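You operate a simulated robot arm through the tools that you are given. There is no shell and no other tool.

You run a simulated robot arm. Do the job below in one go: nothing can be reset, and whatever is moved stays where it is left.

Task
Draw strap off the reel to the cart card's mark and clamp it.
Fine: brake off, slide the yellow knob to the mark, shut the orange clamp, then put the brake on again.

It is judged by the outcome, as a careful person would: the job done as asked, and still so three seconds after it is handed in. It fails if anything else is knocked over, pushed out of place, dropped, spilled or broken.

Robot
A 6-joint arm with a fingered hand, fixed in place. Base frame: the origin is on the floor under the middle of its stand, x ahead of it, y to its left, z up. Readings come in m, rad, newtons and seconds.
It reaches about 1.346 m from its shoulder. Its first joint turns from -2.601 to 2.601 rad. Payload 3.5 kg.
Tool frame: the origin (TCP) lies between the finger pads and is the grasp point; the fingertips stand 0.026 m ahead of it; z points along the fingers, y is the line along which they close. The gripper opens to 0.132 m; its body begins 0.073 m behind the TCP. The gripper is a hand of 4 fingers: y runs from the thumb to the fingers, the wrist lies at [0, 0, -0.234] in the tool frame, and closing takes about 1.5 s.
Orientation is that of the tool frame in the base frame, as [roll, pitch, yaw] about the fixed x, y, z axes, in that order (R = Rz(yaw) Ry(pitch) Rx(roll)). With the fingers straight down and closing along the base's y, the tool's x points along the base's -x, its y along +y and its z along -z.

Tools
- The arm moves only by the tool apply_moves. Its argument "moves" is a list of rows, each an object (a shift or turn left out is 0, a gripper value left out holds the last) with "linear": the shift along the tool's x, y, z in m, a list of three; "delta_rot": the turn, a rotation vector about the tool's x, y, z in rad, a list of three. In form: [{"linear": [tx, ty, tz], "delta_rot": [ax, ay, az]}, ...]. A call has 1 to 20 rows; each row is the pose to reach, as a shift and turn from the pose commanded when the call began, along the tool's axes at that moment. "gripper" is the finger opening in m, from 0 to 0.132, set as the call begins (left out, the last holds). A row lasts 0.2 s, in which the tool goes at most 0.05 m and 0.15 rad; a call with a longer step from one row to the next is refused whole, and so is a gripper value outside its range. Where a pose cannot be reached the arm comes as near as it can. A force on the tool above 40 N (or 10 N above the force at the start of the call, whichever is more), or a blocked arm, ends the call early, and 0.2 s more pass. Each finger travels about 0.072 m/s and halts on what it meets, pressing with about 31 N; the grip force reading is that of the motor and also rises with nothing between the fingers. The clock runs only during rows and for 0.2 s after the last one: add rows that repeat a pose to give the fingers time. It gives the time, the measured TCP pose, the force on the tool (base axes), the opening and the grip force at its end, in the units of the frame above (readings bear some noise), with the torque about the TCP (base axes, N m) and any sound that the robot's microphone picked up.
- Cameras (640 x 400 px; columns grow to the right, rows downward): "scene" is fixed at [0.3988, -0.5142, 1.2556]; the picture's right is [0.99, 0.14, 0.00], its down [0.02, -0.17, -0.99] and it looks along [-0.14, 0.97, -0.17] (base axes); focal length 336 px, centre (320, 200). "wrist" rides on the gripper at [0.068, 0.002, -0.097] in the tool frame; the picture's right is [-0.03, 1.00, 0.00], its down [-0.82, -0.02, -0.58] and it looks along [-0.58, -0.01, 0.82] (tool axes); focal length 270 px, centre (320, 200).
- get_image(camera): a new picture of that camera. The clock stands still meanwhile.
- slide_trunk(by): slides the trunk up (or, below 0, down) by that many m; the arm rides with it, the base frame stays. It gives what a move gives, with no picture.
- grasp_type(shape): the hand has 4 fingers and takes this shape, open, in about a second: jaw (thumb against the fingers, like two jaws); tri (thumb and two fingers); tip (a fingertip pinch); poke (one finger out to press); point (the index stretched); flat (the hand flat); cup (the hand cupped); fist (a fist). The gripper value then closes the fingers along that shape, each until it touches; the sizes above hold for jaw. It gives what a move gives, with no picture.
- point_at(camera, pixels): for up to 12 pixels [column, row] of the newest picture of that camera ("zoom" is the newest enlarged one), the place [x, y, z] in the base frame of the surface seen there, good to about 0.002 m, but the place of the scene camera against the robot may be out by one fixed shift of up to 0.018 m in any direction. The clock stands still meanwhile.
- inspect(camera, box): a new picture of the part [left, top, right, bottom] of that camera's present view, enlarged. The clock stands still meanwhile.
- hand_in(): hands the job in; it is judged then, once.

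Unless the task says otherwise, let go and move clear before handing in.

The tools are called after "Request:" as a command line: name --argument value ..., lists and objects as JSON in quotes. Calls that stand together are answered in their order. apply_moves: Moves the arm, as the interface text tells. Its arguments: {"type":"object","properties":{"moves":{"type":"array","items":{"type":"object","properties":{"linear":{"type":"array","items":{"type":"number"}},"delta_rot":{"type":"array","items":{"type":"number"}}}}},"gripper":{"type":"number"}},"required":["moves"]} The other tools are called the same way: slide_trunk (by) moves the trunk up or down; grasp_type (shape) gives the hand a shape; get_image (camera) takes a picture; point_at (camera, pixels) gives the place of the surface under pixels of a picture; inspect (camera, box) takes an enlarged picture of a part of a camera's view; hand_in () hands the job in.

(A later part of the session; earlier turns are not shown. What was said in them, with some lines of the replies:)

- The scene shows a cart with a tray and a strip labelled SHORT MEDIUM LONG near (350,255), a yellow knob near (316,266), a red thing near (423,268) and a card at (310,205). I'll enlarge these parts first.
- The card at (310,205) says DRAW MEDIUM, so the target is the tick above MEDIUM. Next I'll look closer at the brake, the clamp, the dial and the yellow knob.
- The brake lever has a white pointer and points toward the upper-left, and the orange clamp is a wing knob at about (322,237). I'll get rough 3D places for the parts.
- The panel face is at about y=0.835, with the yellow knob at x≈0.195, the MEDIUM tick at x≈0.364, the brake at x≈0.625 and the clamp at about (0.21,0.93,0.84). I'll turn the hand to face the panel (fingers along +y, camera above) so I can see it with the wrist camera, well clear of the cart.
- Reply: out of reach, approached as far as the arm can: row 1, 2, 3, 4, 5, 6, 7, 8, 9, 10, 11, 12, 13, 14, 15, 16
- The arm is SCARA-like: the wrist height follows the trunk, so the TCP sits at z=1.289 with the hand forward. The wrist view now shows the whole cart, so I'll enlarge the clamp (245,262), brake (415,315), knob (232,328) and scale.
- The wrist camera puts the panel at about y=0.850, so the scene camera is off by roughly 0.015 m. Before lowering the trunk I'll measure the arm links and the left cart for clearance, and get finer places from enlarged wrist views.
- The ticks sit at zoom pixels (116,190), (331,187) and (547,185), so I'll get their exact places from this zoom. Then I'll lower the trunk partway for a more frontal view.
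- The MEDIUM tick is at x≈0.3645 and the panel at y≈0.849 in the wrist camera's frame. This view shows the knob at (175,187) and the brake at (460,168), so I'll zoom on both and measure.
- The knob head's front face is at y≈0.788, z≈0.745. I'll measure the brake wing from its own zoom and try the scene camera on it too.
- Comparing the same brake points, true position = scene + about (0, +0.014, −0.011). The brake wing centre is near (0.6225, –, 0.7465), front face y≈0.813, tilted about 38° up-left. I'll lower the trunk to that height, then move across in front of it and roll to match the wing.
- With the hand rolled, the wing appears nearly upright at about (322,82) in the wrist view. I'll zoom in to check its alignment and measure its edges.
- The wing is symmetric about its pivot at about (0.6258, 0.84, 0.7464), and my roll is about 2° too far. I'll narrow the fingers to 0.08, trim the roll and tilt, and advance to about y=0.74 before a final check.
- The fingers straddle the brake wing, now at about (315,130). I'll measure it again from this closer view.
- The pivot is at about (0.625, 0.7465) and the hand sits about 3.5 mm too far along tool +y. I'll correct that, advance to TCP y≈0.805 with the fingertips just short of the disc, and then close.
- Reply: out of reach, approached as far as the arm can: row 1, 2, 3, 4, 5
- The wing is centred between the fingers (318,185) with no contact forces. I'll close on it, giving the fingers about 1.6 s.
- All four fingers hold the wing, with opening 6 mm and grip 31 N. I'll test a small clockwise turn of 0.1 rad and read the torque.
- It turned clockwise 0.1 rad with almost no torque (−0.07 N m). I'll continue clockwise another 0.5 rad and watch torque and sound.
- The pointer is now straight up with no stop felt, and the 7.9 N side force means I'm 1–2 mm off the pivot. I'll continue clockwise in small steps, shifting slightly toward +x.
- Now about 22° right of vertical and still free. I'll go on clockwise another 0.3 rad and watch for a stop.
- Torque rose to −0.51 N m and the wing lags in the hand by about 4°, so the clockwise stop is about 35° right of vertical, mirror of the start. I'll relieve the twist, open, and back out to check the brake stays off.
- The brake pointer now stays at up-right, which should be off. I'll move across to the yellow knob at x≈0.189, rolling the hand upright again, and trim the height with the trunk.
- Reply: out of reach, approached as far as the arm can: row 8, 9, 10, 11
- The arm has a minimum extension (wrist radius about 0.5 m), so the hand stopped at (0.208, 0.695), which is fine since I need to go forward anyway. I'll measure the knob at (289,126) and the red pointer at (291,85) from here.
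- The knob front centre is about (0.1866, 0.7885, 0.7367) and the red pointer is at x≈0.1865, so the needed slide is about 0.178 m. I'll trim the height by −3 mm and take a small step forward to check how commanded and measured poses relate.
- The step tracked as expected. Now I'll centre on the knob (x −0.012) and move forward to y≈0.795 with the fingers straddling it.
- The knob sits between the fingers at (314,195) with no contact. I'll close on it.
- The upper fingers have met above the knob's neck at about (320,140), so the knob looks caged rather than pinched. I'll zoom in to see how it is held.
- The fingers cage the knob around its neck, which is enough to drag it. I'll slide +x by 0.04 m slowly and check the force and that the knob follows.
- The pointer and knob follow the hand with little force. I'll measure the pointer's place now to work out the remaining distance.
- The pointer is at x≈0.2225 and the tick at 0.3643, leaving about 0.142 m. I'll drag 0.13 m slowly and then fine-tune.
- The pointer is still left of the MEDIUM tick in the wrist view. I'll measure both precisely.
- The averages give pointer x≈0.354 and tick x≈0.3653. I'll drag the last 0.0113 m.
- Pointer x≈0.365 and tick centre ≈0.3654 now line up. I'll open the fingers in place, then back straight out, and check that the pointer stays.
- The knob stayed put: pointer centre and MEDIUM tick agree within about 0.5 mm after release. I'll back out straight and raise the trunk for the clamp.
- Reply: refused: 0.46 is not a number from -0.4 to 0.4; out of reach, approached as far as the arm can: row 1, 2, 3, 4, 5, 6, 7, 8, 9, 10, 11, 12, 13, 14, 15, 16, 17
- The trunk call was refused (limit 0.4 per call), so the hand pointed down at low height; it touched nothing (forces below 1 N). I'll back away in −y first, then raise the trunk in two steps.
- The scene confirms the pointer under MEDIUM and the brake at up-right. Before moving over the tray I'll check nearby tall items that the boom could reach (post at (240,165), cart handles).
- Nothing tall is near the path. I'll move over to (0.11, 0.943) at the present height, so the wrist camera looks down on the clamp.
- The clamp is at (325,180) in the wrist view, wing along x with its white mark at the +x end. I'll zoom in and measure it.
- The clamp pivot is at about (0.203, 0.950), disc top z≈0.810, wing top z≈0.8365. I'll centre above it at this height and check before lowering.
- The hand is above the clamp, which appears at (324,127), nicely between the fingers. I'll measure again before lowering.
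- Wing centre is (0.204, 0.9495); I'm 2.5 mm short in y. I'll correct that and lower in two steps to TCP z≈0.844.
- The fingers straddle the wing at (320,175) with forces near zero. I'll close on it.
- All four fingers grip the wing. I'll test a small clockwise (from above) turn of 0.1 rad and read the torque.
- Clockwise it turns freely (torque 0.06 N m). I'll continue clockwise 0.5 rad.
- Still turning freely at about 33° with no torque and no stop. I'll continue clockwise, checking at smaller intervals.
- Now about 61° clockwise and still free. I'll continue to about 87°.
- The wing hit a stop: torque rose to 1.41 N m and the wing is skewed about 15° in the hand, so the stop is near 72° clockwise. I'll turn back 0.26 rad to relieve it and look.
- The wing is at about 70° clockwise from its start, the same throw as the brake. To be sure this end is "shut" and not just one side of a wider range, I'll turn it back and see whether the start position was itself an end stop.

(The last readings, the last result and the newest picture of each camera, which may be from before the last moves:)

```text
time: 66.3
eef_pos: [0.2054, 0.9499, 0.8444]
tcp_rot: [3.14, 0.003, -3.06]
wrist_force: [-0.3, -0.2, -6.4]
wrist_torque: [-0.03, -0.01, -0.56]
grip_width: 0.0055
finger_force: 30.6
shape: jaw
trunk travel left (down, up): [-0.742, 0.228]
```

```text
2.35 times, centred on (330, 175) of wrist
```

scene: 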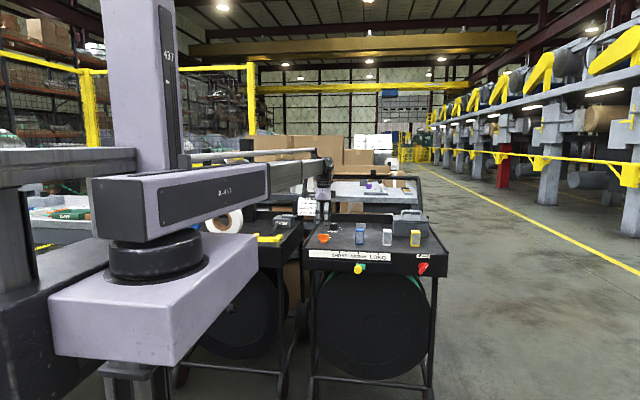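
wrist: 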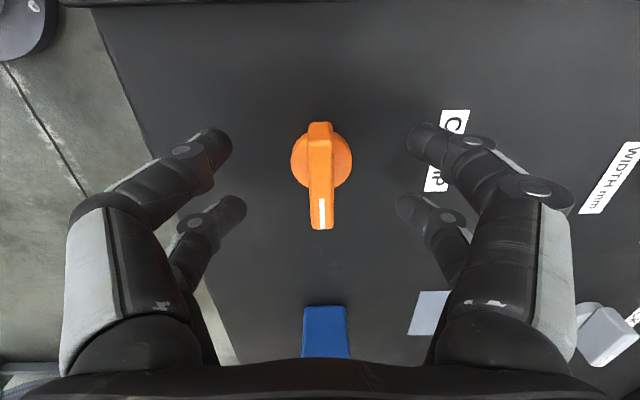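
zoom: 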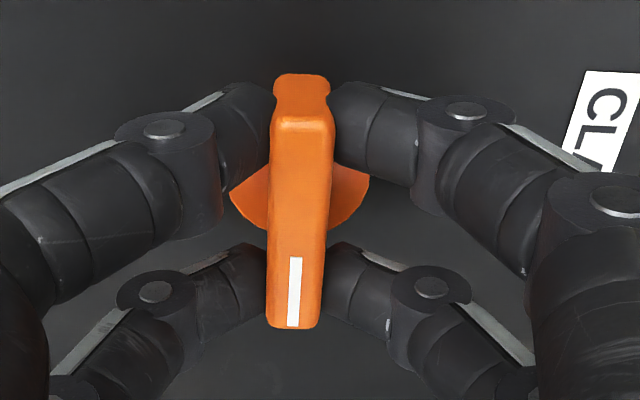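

A stop shows at the start orientation (torque −0.56, wing skewed the other way), so the range is exactly start to 70° clockwise and the clockwise end is "shut". I'll turn it fully clockwise again, just past contact with the stop.

Request:
apply_moves --moves '[{"linear": [0, 0, 0], "delta_rot": [0, 0, 0.1]}, {"linear": [0, 0, 0], "delta_rot": [0, 0, 0.2]}, {"linear": [0, 0, 0], "delta_rot": [0, 0, 0.3]}, {"linear": [0, 0, 0], "delta_rot": [0, 0, 0.4]}, {"linear": [0, 0, 0], "delta_rot": [0, 0, 0.5]}, {"linear": [0, 0, 0], "delta_rot": [0, 0, 0.6]}, {"linear": [0, 0, 0], "delta_rot": [0, 0, 0.7]}, {"linear": [0, 0, 0], "delta_rot": [0, 0, 0.8]}, {"linear": [0, 0, 0], "delta_rot": [0, 0, 0.9]}, {"linear": [0, 0, 0], "delta_rot": [0, 0, 1.0]}, {"linear": [0, 0, 0], "delta_rot": [0, 0, 1.1]}, {"linear": [0, 0, 0], "delta_rot": [0, 0, 1.2]}, {"linear": [0, 0, 0], "delta_rot": [0, 0, 1.3]}]'

Request:
apply_moves --moves '[{"linear": [0, 0, 0], "delta_rot": [0, 0, 0.05]}, {"linear": [0, 0, 0], "delta_rot": [0, 0, 0.1]}, {"linear": [0, 0, 0], "delta_rot": [0, 0, 0.12]}]'

Request:
inspect --camera "wrist" --box '[230, 90, 430, 260]'

```text
time: 69.1
eef_pos: [0.2038, 0.9506, 0.8431]
tcp_rot: [3.14, -0.002, 1.921]
wrist_force: [0.3, 6.7, -1.8]
wrist_torque: [0.14, 0.02, 0.17]
grip_width: 0.0054
finger_force: 30.6
shape: jaw
trunk travel left (down, up): [-0.742, 0.228]
```

```text
time: 69.9
eef_pos: [0.2033, 0.951, 0.8428]
tcp_rot: [3.14, 0.002, 1.8]
wrist_force: [-2.7, 6.1, -2.2]
wrist_torque: [0.18, 0.07, 0.61]
grip_width: 0.006
finger_force: 30.9
shape: jaw
trunk travel left (down, up): [-0.742, 0.228]
```

```text
2.35 times, centred on (330, 175) of wrist
```

zoom: 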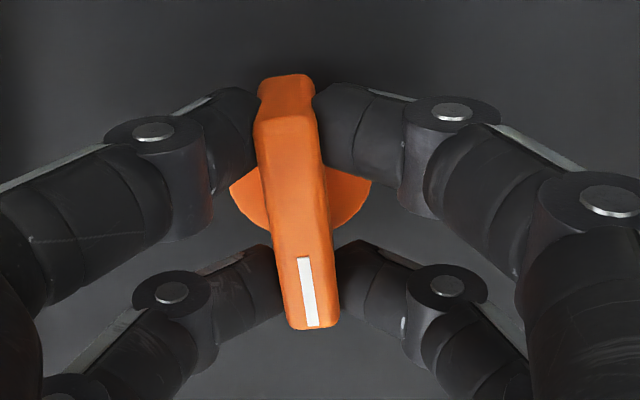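

Torque 0.61 N m shows the wing firmly on the clockwise stop. I'll ease the hand back 0.1 rad, then open only to 0.045 (to stay clear of the tray's side rail) and rise with the trunk.

Request:
apply_moves --moves '[{"linear": [0, 0, 0], "delta_rot": [0, 0, -0.05]}, {"linear": [0, 0, 0], "delta_rot": [0, 0, -0.09]}, {"linear": [0, 0, 0], "delta_rot": [0, 0, -0.09]}]'

Request:
apply_moves --moves '[{"linear": [0, 0, 0]}, {"linear": [0, 0, 0]}, {"linear": [0, 0, 0]}, {"linear": [0, 0, 0]}]' --gripper 0.045

Request:
get_image --camera "wrist"

```text
time: 70.7
eef_pos: [0.2059, 0.9503, 0.8444]
tcp_rot: [3.141, 0.0, 1.892]
wrist_force: [-3.8, 8.2, -0.8]
wrist_torque: [0.14, 0.05, -0.06]
grip_width: 0.0061
finger_force: 31.4
shape: jaw
trunk travel left (down, up): [-0.742, 0.228]
```

```text
time: 71.7
eef_pos: [0.205, 0.9489, 0.8443]
tcp_rot: [3.14, 0.001, 1.892]
wrist_force: [0.6, -0.3, -0.9]
wrist_torque: [0.0, 0.05, 0.0]
grip_width: 0.0446
finger_force: 0.0
shape: jaw
trunk travel left (down, up): [-0.742, 0.228]
```

```text
taken
```

wrist: 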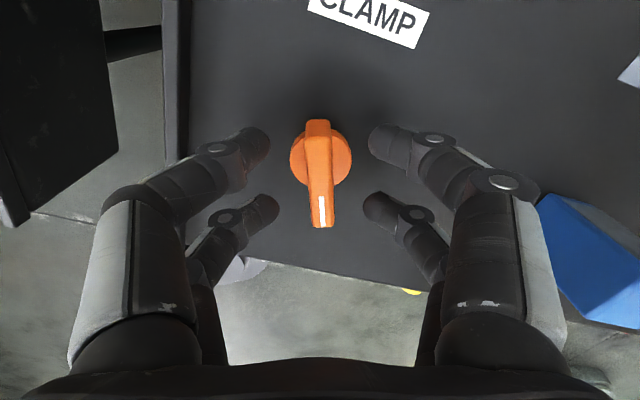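

The wing stays turned and the fingers are clear of it. I'll raise the trunk and check the clamp and pointer.

Request:
slide_trunk --by 0.14

Request:
get_image --camera "wrist"

Request:
inspect --camera "scene" --box '[300, 200, 400, 290]'

Request:
inspect --camera "scene" --box '[340, 245, 380, 280]'

```text
time: 73.3
eef_pos: [0.2049, 0.9487, 0.9843]
tcp_rot: [-3.141, 0.001, 1.892]
wrist_force: [-0.5, -0.2, -0.5]
wrist_torque: [-0.05, 0.01, 0.01]
grip_width: 0.0447
finger_force: 0.0
shape: jaw
trunk travel left (down, up): [-0.882, 0.088]
```

```text
taken
```

wrist: 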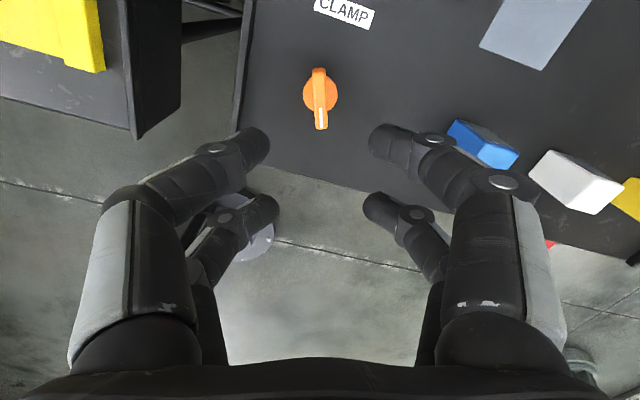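

```text
4.44 times, centred on (350, 245) of scene
```

zoom: 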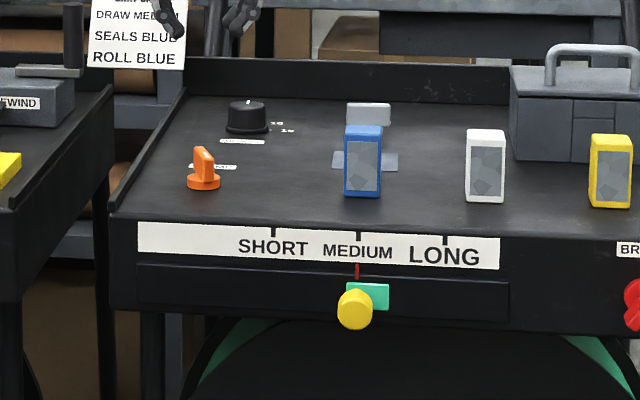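

```text
11.43 times, centred on (360, 262) of scene
```

zoom: 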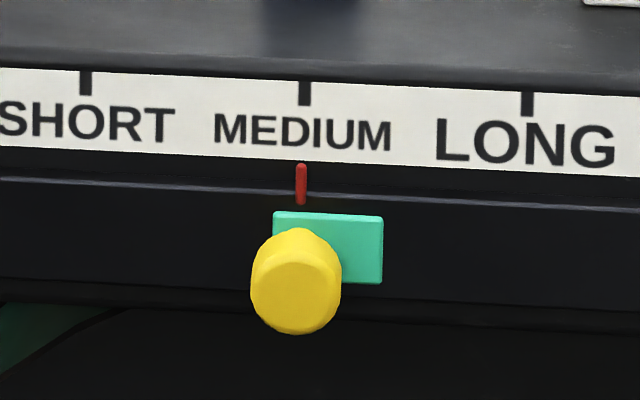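

The clamp wing is turned and the pointer sits under MEDIUM (301,185 vs tick 305,93 in the zoom). Next I'll retreat from over the tray to (0.37,0.60), unwinding the yaw, then face forward near the brake for re-engaging it.

Request:
apply_moves --moves '[{"linear": [-0.0383, 0.0046, 0], "delta_rot": [0, 0, -0.125]}, {"linear": [-0.0767, 0.0093, 0], "delta_rot": [0, 0, -0.25]}, {"linear": [-0.115, 0.0139, 0], "delta_rot": [0, 0, -0.375]}, {"linear": [-0.1533, 0.0186, 0], "delta_rot": [0, 0, -0.5]}, {"linear": [-0.1917, 0.0232, 0], "delta_rot": [0, 0, -0.625]}, {"linear": [-0.23, 0.0278, 0], "delta_rot": [0, 0, -0.75]}, {"linear": [-0.2683, 0.0325, 0], "delta_rot": [0, 0, -0.875]}, {"linear": [-0.3066, 0.0371, 0], "delta_rot": [0, 0, -1.0]}, {"linear": [-0.345, 0.0418, 0], "delta_rot": [0, 0, -1.125]}, {"linear": [-0.3833, 0.0464, 0], "delta_rot": [0, 0, -1.25]}, {"linear": [-0.3833, 0.0464, 0], "delta_rot": [0, 0, -1.25]}]' --gripper 0.08

Request:
apply_moves --moves '[{"linear": [-0.0159, 0.0012, 0], "delta_rot": [-0.0756, 0.0756, 0.0756]}, {"linear": [-0.0319, 0.0025, 0], "delta_rot": [-0.1511, 0.1511, 0.1511]}, {"linear": [-0.0478, 0.0037, 0], "delta_rot": [-0.2267, 0.2267, 0.2267]}, {"linear": [-0.0638, 0.005, 0], "delta_rot": [-0.3023, 0.3023, 0.3023]}, {"linear": [-0.0797, 0.0062, 0], "delta_rot": [-0.3779, 0.3779, 0.3779]}, {"linear": [-0.0956, 0.0075, 0], "delta_rot": [-0.4534, 0.4534, 0.4534]}, {"linear": [-0.1116, 0.0087, 0], "delta_rot": [-0.529, 0.529, 0.529]}, {"linear": [-0.1275, 0.01, 0], "delta_rot": [-0.6046, 0.6046, 0.6046]}, {"linear": [-0.1434, 0.0112, 0], "delta_rot": [-0.6802, 0.6802, 0.6802]}, {"linear": [-0.1594, 0.0125, 0], "delta_rot": [-0.7557, 0.7557, 0.7557]}, {"linear": [-0.1753, 0.0137, 0], "delta_rot": [-0.8313, 0.8313, 0.8313]}, {"linear": [-0.1912, 0.015, 0], "delta_rot": [-0.9069, 0.9069, 0.9069]}, {"linear": [-0.2072, 0.0162, 0], "delta_rot": [-0.9825, 0.9825, 0.9825]}, {"linear": [-0.2231, 0.0175, 0], "delta_rot": [-1.058, 1.058, 1.058]}, {"linear": [-0.2391, 0.0187, 0], "delta_rot": [-1.1336, 1.1336, 1.1336]}, {"linear": [-0.255, 0.02, 0], "delta_rot": [-1.2092, 1.2092, 1.2092]}, {"linear": [-0.255, 0.02, 0], "delta_rot": [-1.2092, 1.2092, 1.2092]}]'

Request:
get_image --camera "wrist"

Request:
get_image --camera "scene"

```text
time: 75.7
eef_pos: [0.3712, 0.5992, 0.9834]
tcp_rot: [3.141, 0.001, -3.139]
wrist_force: [0.0, -0.2, -0.4]
wrist_torque: [-0.04, 0.02, -0.03]
grip_width: 0.0796
finger_force: 0.0
shape: jaw
trunk travel left (down, up): [-0.882, 0.088]
```

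```text
time: 79.3
eef_pos: [0.6282, 0.6246, 1.2172]
tcp_rot: [-2.945, -1.569, 1.374]
wrist_force: [-0.2, 0.8, -0.3]
wrist_torque: [-0.02, 0.04, -0.03]
grip_width: 0.0796
finger_force: 0.1
shape: jaw
out of reach, approached as far as the arm can: row 2, 3, 4, 5, 6, 7, 8, 9, 10, 11, 12, 13, 14, 15, 16, 17
trunk travel left (down, up): [-0.882, 0.088]
```

```text
taken
```

wrist: 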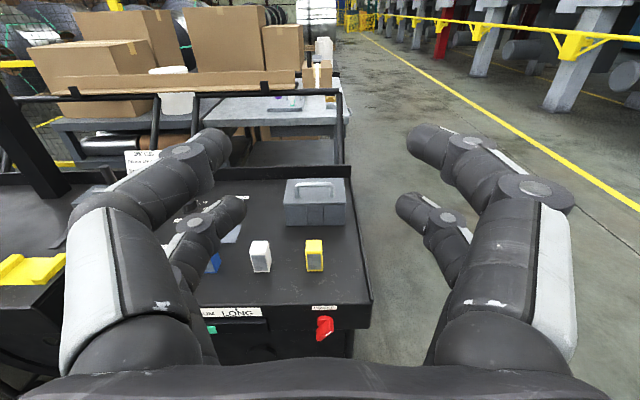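

```text
taken
```

scene: 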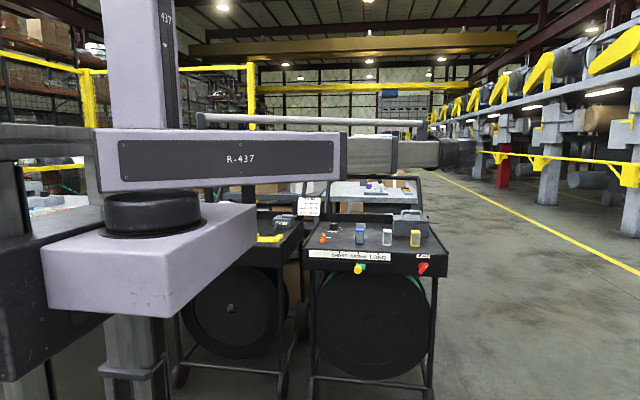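

The hand faces forward at (0.628, 0.625, 1.217). I'll lower the trunk to brake height and roll +0.61 to match the wing's up-right angle.

Request:
slide_trunk --by -0.4

Request:
slide_trunk --by -0.0705

Request:
apply_moves --moves '[{"linear": [0, 0, 0.02], "delta_rot": [0, 0, 0.12]}, {"linear": [0, 0, 0.04], "delta_rot": [0, 0, 0.24]}, {"linear": [0, 0, 0.07], "delta_rot": [0, 0, 0.36]}, {"linear": [0, 0, 0.09], "delta_rot": [0, 0, 0.48]}, {"linear": [0, 0, 0.115], "delta_rot": [0, 0, 0.61]}, {"linear": [0, 0, 0.115], "delta_rot": [0, 0, 0.61]}]'

Request:
get_image --camera "wrist"

Request:
inspect --camera "wrist" --box '[280, 80, 360, 180]'

```text
time: 83.2
eef_pos: [0.6269, 0.6253, 0.8171]
tcp_rot: [2.781, -1.567, 1.932]
wrist_force: [-0.5, 0.0, -0.1]
wrist_torque: [0.02, -0.04, -0.02]
grip_width: 0.0794
finger_force: 0.2
shape: jaw
trunk travel left (down, up): [-0.482, 0.488]
```

```text
time: 84.2
eef_pos: [0.6275, 0.6246, 0.7466]
tcp_rot: [2.78, -1.567, 1.932]
wrist_force: [0.4, -0.5, 0.5]
wrist_torque: [-0.01, 0.0, -0.01]
grip_width: 0.0792
finger_force: 0.1
shape: jaw
trunk travel left (down, up): [-0.412, 0.558]
```

```text
time: 85.7
eef_pos: [0.6255, 0.7396, 0.7463]
tcp_rot: [-1.575, -0.959, 0.006]
wrist_force: [-0.1, -0.2, -0.2]
wrist_torque: [0.0, -0.03, 0.01]
grip_width: 0.0795
finger_force: 0.0
shape: jaw
trunk travel left (down, up): [-0.412, 0.558]
```

```text
taken
```

wrist: 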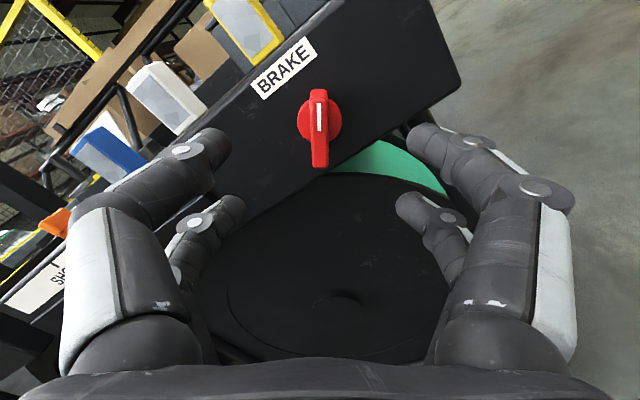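

```text
4.00 times, centred on (320, 130) of wrist
```

zoom: 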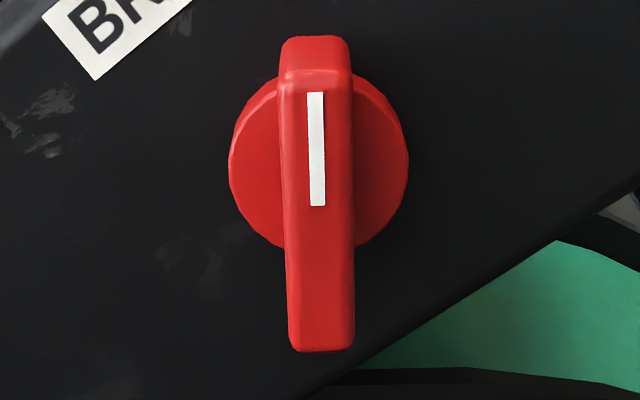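

The brake wing is centred at (319,130) and aligned with the hand. I'll advance 0.065 m and close.

Request:
apply_moves --moves '[{"linear": [0, 0, 0.02]}, {"linear": [0, 0, 0.04]}, {"linear": [0, 0, 0.055]}, {"linear": [0, 0, 0.065]}, {"linear": [0, 0, 0.065]}]'

Request:
apply_moves --moves '[{"linear": [0, 0, 0]}, {"linear": [0, 0, 0]}, {"linear": [0, 0, 0]}, {"linear": [0, 0, 0]}, {"linear": [0, 0, 0]}, {"linear": [0, 0, 0]}, {"linear": [0, 0, 0]}]' --gripper 0.0

Request:
inspect --camera "wrist" --box '[230, 60, 430, 250]'

```text
time: 86.8
eef_pos: [0.627, 0.8058, 0.7461]
tcp_rot: [-1.578, -0.962, 0.004]
wrist_force: [-0.3, 0.0, 0.8]
wrist_torque: [-0.02, -0.03, 0.04]
grip_width: 0.0793
finger_force: 0.1
shape: jaw
trunk travel left (down, up): [-0.412, 0.558]
```

```text
time: 88.5
eef_pos: [0.6258, 0.8055, 0.7474]
tcp_rot: [-1.578, -0.961, 0.005]
wrist_force: [1.1, 8.0, 3.3]
wrist_torque: [0.04, -0.02, -0.06]
grip_width: 0.0074
finger_force: 31.2
shape: jaw
trunk travel left (down, up): [-0.412, 0.558]
```

```text
2.11 times, centred on (330, 155) of wrist
```

zoom: 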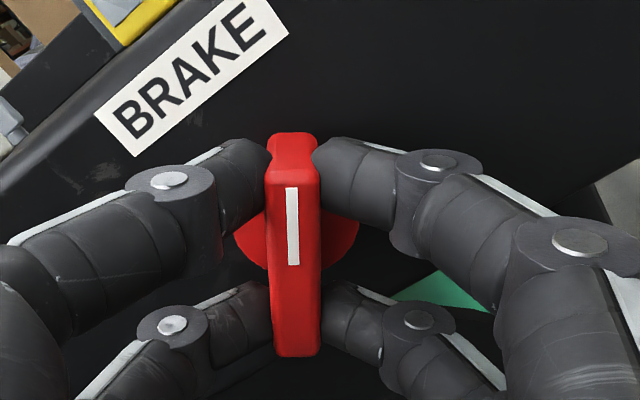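

Gripped. Now I'll turn counter-clockwise 1.15 rad, then the last bit in small steps until the stop is felt.

Request:
apply_moves --moves '[{"linear": [0, 0, 0], "delta_rot": [0, 0, -0.08]}, {"linear": [0, 0, 0], "delta_rot": [0, 0, -0.16]}, {"linear": [0, 0, 0], "delta_rot": [0, 0, -0.24]}, {"linear": [0, 0, 0], "delta_rot": [0, 0, -0.32]}, {"linear": [0, 0, 0], "delta_rot": [0, 0, -0.4]}, {"linear": [0, 0, 0], "delta_rot": [0, 0, -0.48]}, {"linear": [0, 0, 0], "delta_rot": [0, 0, -0.56]}, {"linear": [0, 0, 0], "delta_rot": [0, 0, -0.64]}, {"linear": [0, 0, 0], "delta_rot": [0, 0, -0.72]}, {"linear": [0, 0, 0], "delta_rot": [0, 0, -0.8]}, {"linear": [0, 0, 0], "delta_rot": [0, 0, -0.88]}, {"linear": [0, 0, 0], "delta_rot": [0, 0, -0.96]}, {"linear": [0, 0, 0], "delta_rot": [0, 0, -1.04]}, {"linear": [0, 0, 0], "delta_rot": [0, 0, -1.12]}, {"linear": [0, 0, 0], "delta_rot": [0, 0, -1.15]}]'

Request:
apply_moves --moves '[{"linear": [0, 0, 0], "delta_rot": [0, 0, -0.05]}, {"linear": [0, 0, 0], "delta_rot": [0, 0, -0.1]}, {"linear": [0, 0, 0], "delta_rot": [0, 0, -0.14]}]'

Request:
inspect --camera "wrist" --box '[230, 60, 430, 250]'

```text
time: 91.7
eef_pos: [0.6252, 0.8055, 0.7472]
tcp_rot: [1.576, -1.029, 3.14]
wrist_force: [-9.6, 11.4, 8.7]
wrist_torque: [0.13, 0.0, 0.17]
grip_width: 0.007
finger_force: 31.5
shape: jaw
trunk travel left (down, up): [-0.412, 0.558]
```

```text
time: 92.5
eef_pos: [0.6252, 0.8055, 0.7465]
tcp_rot: [1.574, -0.888, 3.14]
wrist_force: [-10.6, 10.7, 9.4]
wrist_torque: [0.18, 0.47, 0.23]
grip_width: 0.0069
finger_force: 31.1
shape: jaw
trunk travel left (down, up): [-0.412, 0.558]
```

```text
2.11 times, centred on (330, 155) of wrist
```

zoom: 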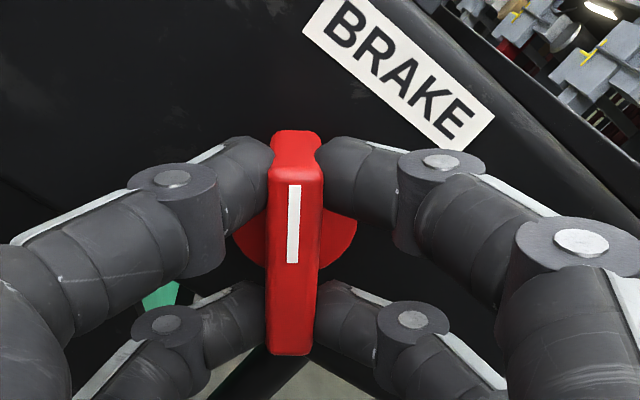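

Torque rose to 0.47 N m at about 36–39° left of vertical, so the brake is back at its original stop (on). I'll ease off slightly, open, and back straight out.

Request:
apply_moves --moves '[{"linear": [0, 0, 0], "delta_rot": [0, 0, 0.04]}, {"linear": [0, 0, 0], "delta_rot": [0, 0, 0.04]}]'

Request:
apply_moves --moves '[{"linear": [0, 0, 0]}, {"linear": [0, 0, 0]}, {"linear": [0, 0, 0]}, {"linear": [0, 0, 0]}, {"linear": [0, 0, 0]}, {"linear": [0, 0, -0.02]}, {"linear": [0, 0, -0.05]}, {"linear": [0, 0, -0.09]}, {"linear": [0, 0, -0.13]}, {"linear": [0, 0, -0.17]}, {"linear": [0, 0, -0.2]}, {"linear": [0, 0, -0.2]}]' --gripper 0.08

Request:
get_image --camera "wrist"

Request:
inspect --camera "scene" --box '[290, 180, 450, 290]'

Request:
inspect --camera "scene" --box '[408, 250, 440, 280]'

Request:
inspect --camera "scene" --box '[340, 245, 380, 280]'

```text
time: 93.0
eef_pos: [0.6258, 0.805, 0.7476]
tcp_rot: [1.574, -0.928, 3.139]
wrist_force: [-12.0, 10.9, 8.9]
wrist_torque: [0.09, 0.04, 0.2]
grip_width: 0.0062
finger_force: 30.7
shape: jaw
trunk travel left (down, up): [-0.412, 0.558]
```

```text
time: 95.7
eef_pos: [0.6257, 0.6059, 0.7477]
tcp_rot: [1.568, -0.93, -3.141]
wrist_force: [-0.6, 0.2, 0.4]
wrist_torque: [0.04, 0.0, 0.01]
grip_width: 0.0796
finger_force: 0.1
shape: jaw
trunk travel left (down, up): [-0.412, 0.558]
```

```text
taken
```

wrist: 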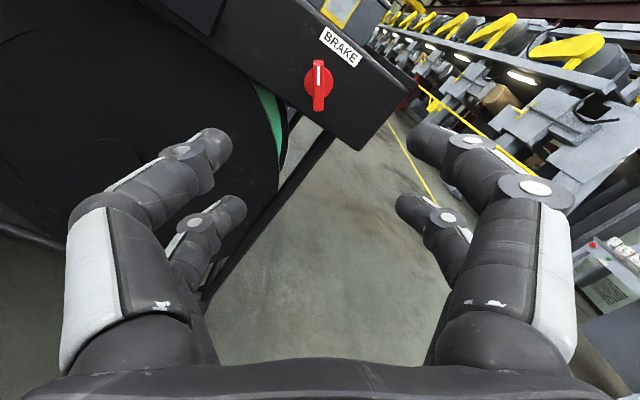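

```text
3.64 times, centred on (370, 235) of scene
```

zoom: 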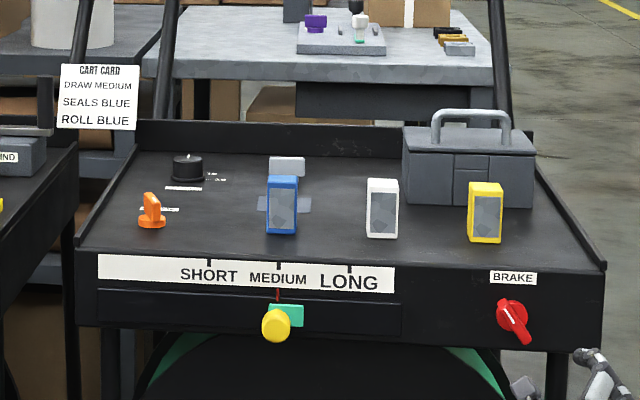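

```text
13.33 times, centred on (424, 265) of scene
```

zoom: 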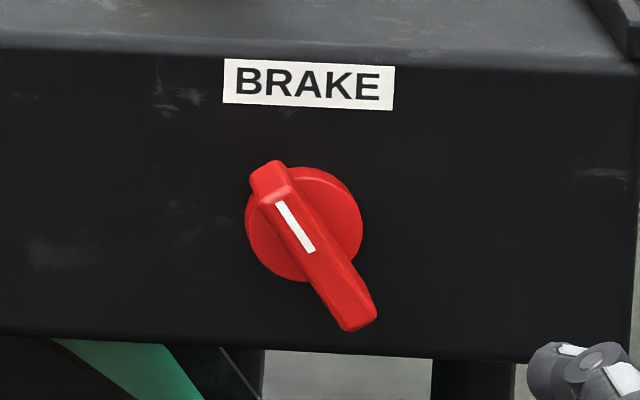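

```text
11.43 times, centred on (360, 262) of scene
```

zoom: 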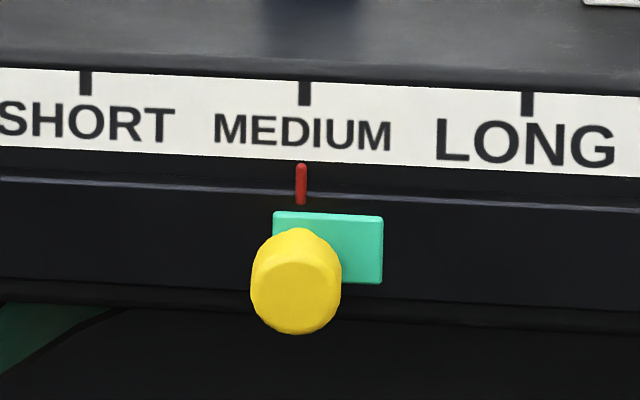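

The brake wing matches its starting picture exactly, the clamp is turned to its stop, and the tray items are untouched. One last measurement of pointer against tick before handing in.

Request:
point_at --camera "zoom" --pixels '[[301, 175], [301, 185], [301, 195], [305, 88], [305, 93], [305, 100]]'

Request:
inspect --camera "scene" --box '[310, 215, 350, 247]'

```text
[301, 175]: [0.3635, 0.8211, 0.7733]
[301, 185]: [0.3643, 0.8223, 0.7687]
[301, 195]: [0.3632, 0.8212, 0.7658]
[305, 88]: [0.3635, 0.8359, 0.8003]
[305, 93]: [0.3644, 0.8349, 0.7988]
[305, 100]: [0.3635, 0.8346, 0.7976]
```

```text
12.50 times, centred on (330, 231) of scene
```

zoom: 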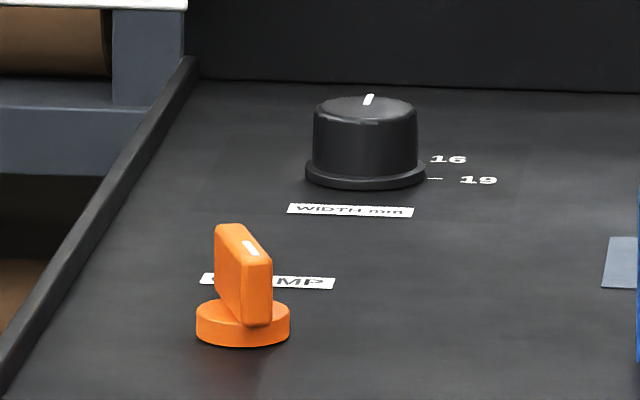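

Pointer and MEDIUM tick agree at x≈0.364 in the same camera, the clamp is shut at its stop, the brake is back on, and the hand is open and clear. I'm handing the job in.

Request:
hand_in

```text
The job is handed in.
```

The strap is drawn to MEDIUM, the mark on the cart card, and clamped. The brake is back on, and I've handed the job in.

- **Brake:** I turned it about 70° clockwise to its stop for off. At the end I turned it back to its starting stop, and it looks the same as in the first picture.
- **Yellow knob:** I slid it about 0.178 m. The red pointer lined up with the MEDIUM tick to within about 0.5 mm, and it was still there after the clamp was shut and the brake put on.
- **Orange clamp:** I turned it about 70° clockwise to its stop. The clamp has no open or shut markings. I turned it back once and found its start position was the other stop, so I took the clockwise end as shut. I did not push on the knob to test the hold.

At one point a trunk move was refused, and the hand swung down lower than planned in front of the reel. It touched nothing, and the other items on the tray look undisturbed. The hand is open and about 0.2 m back from the cart.
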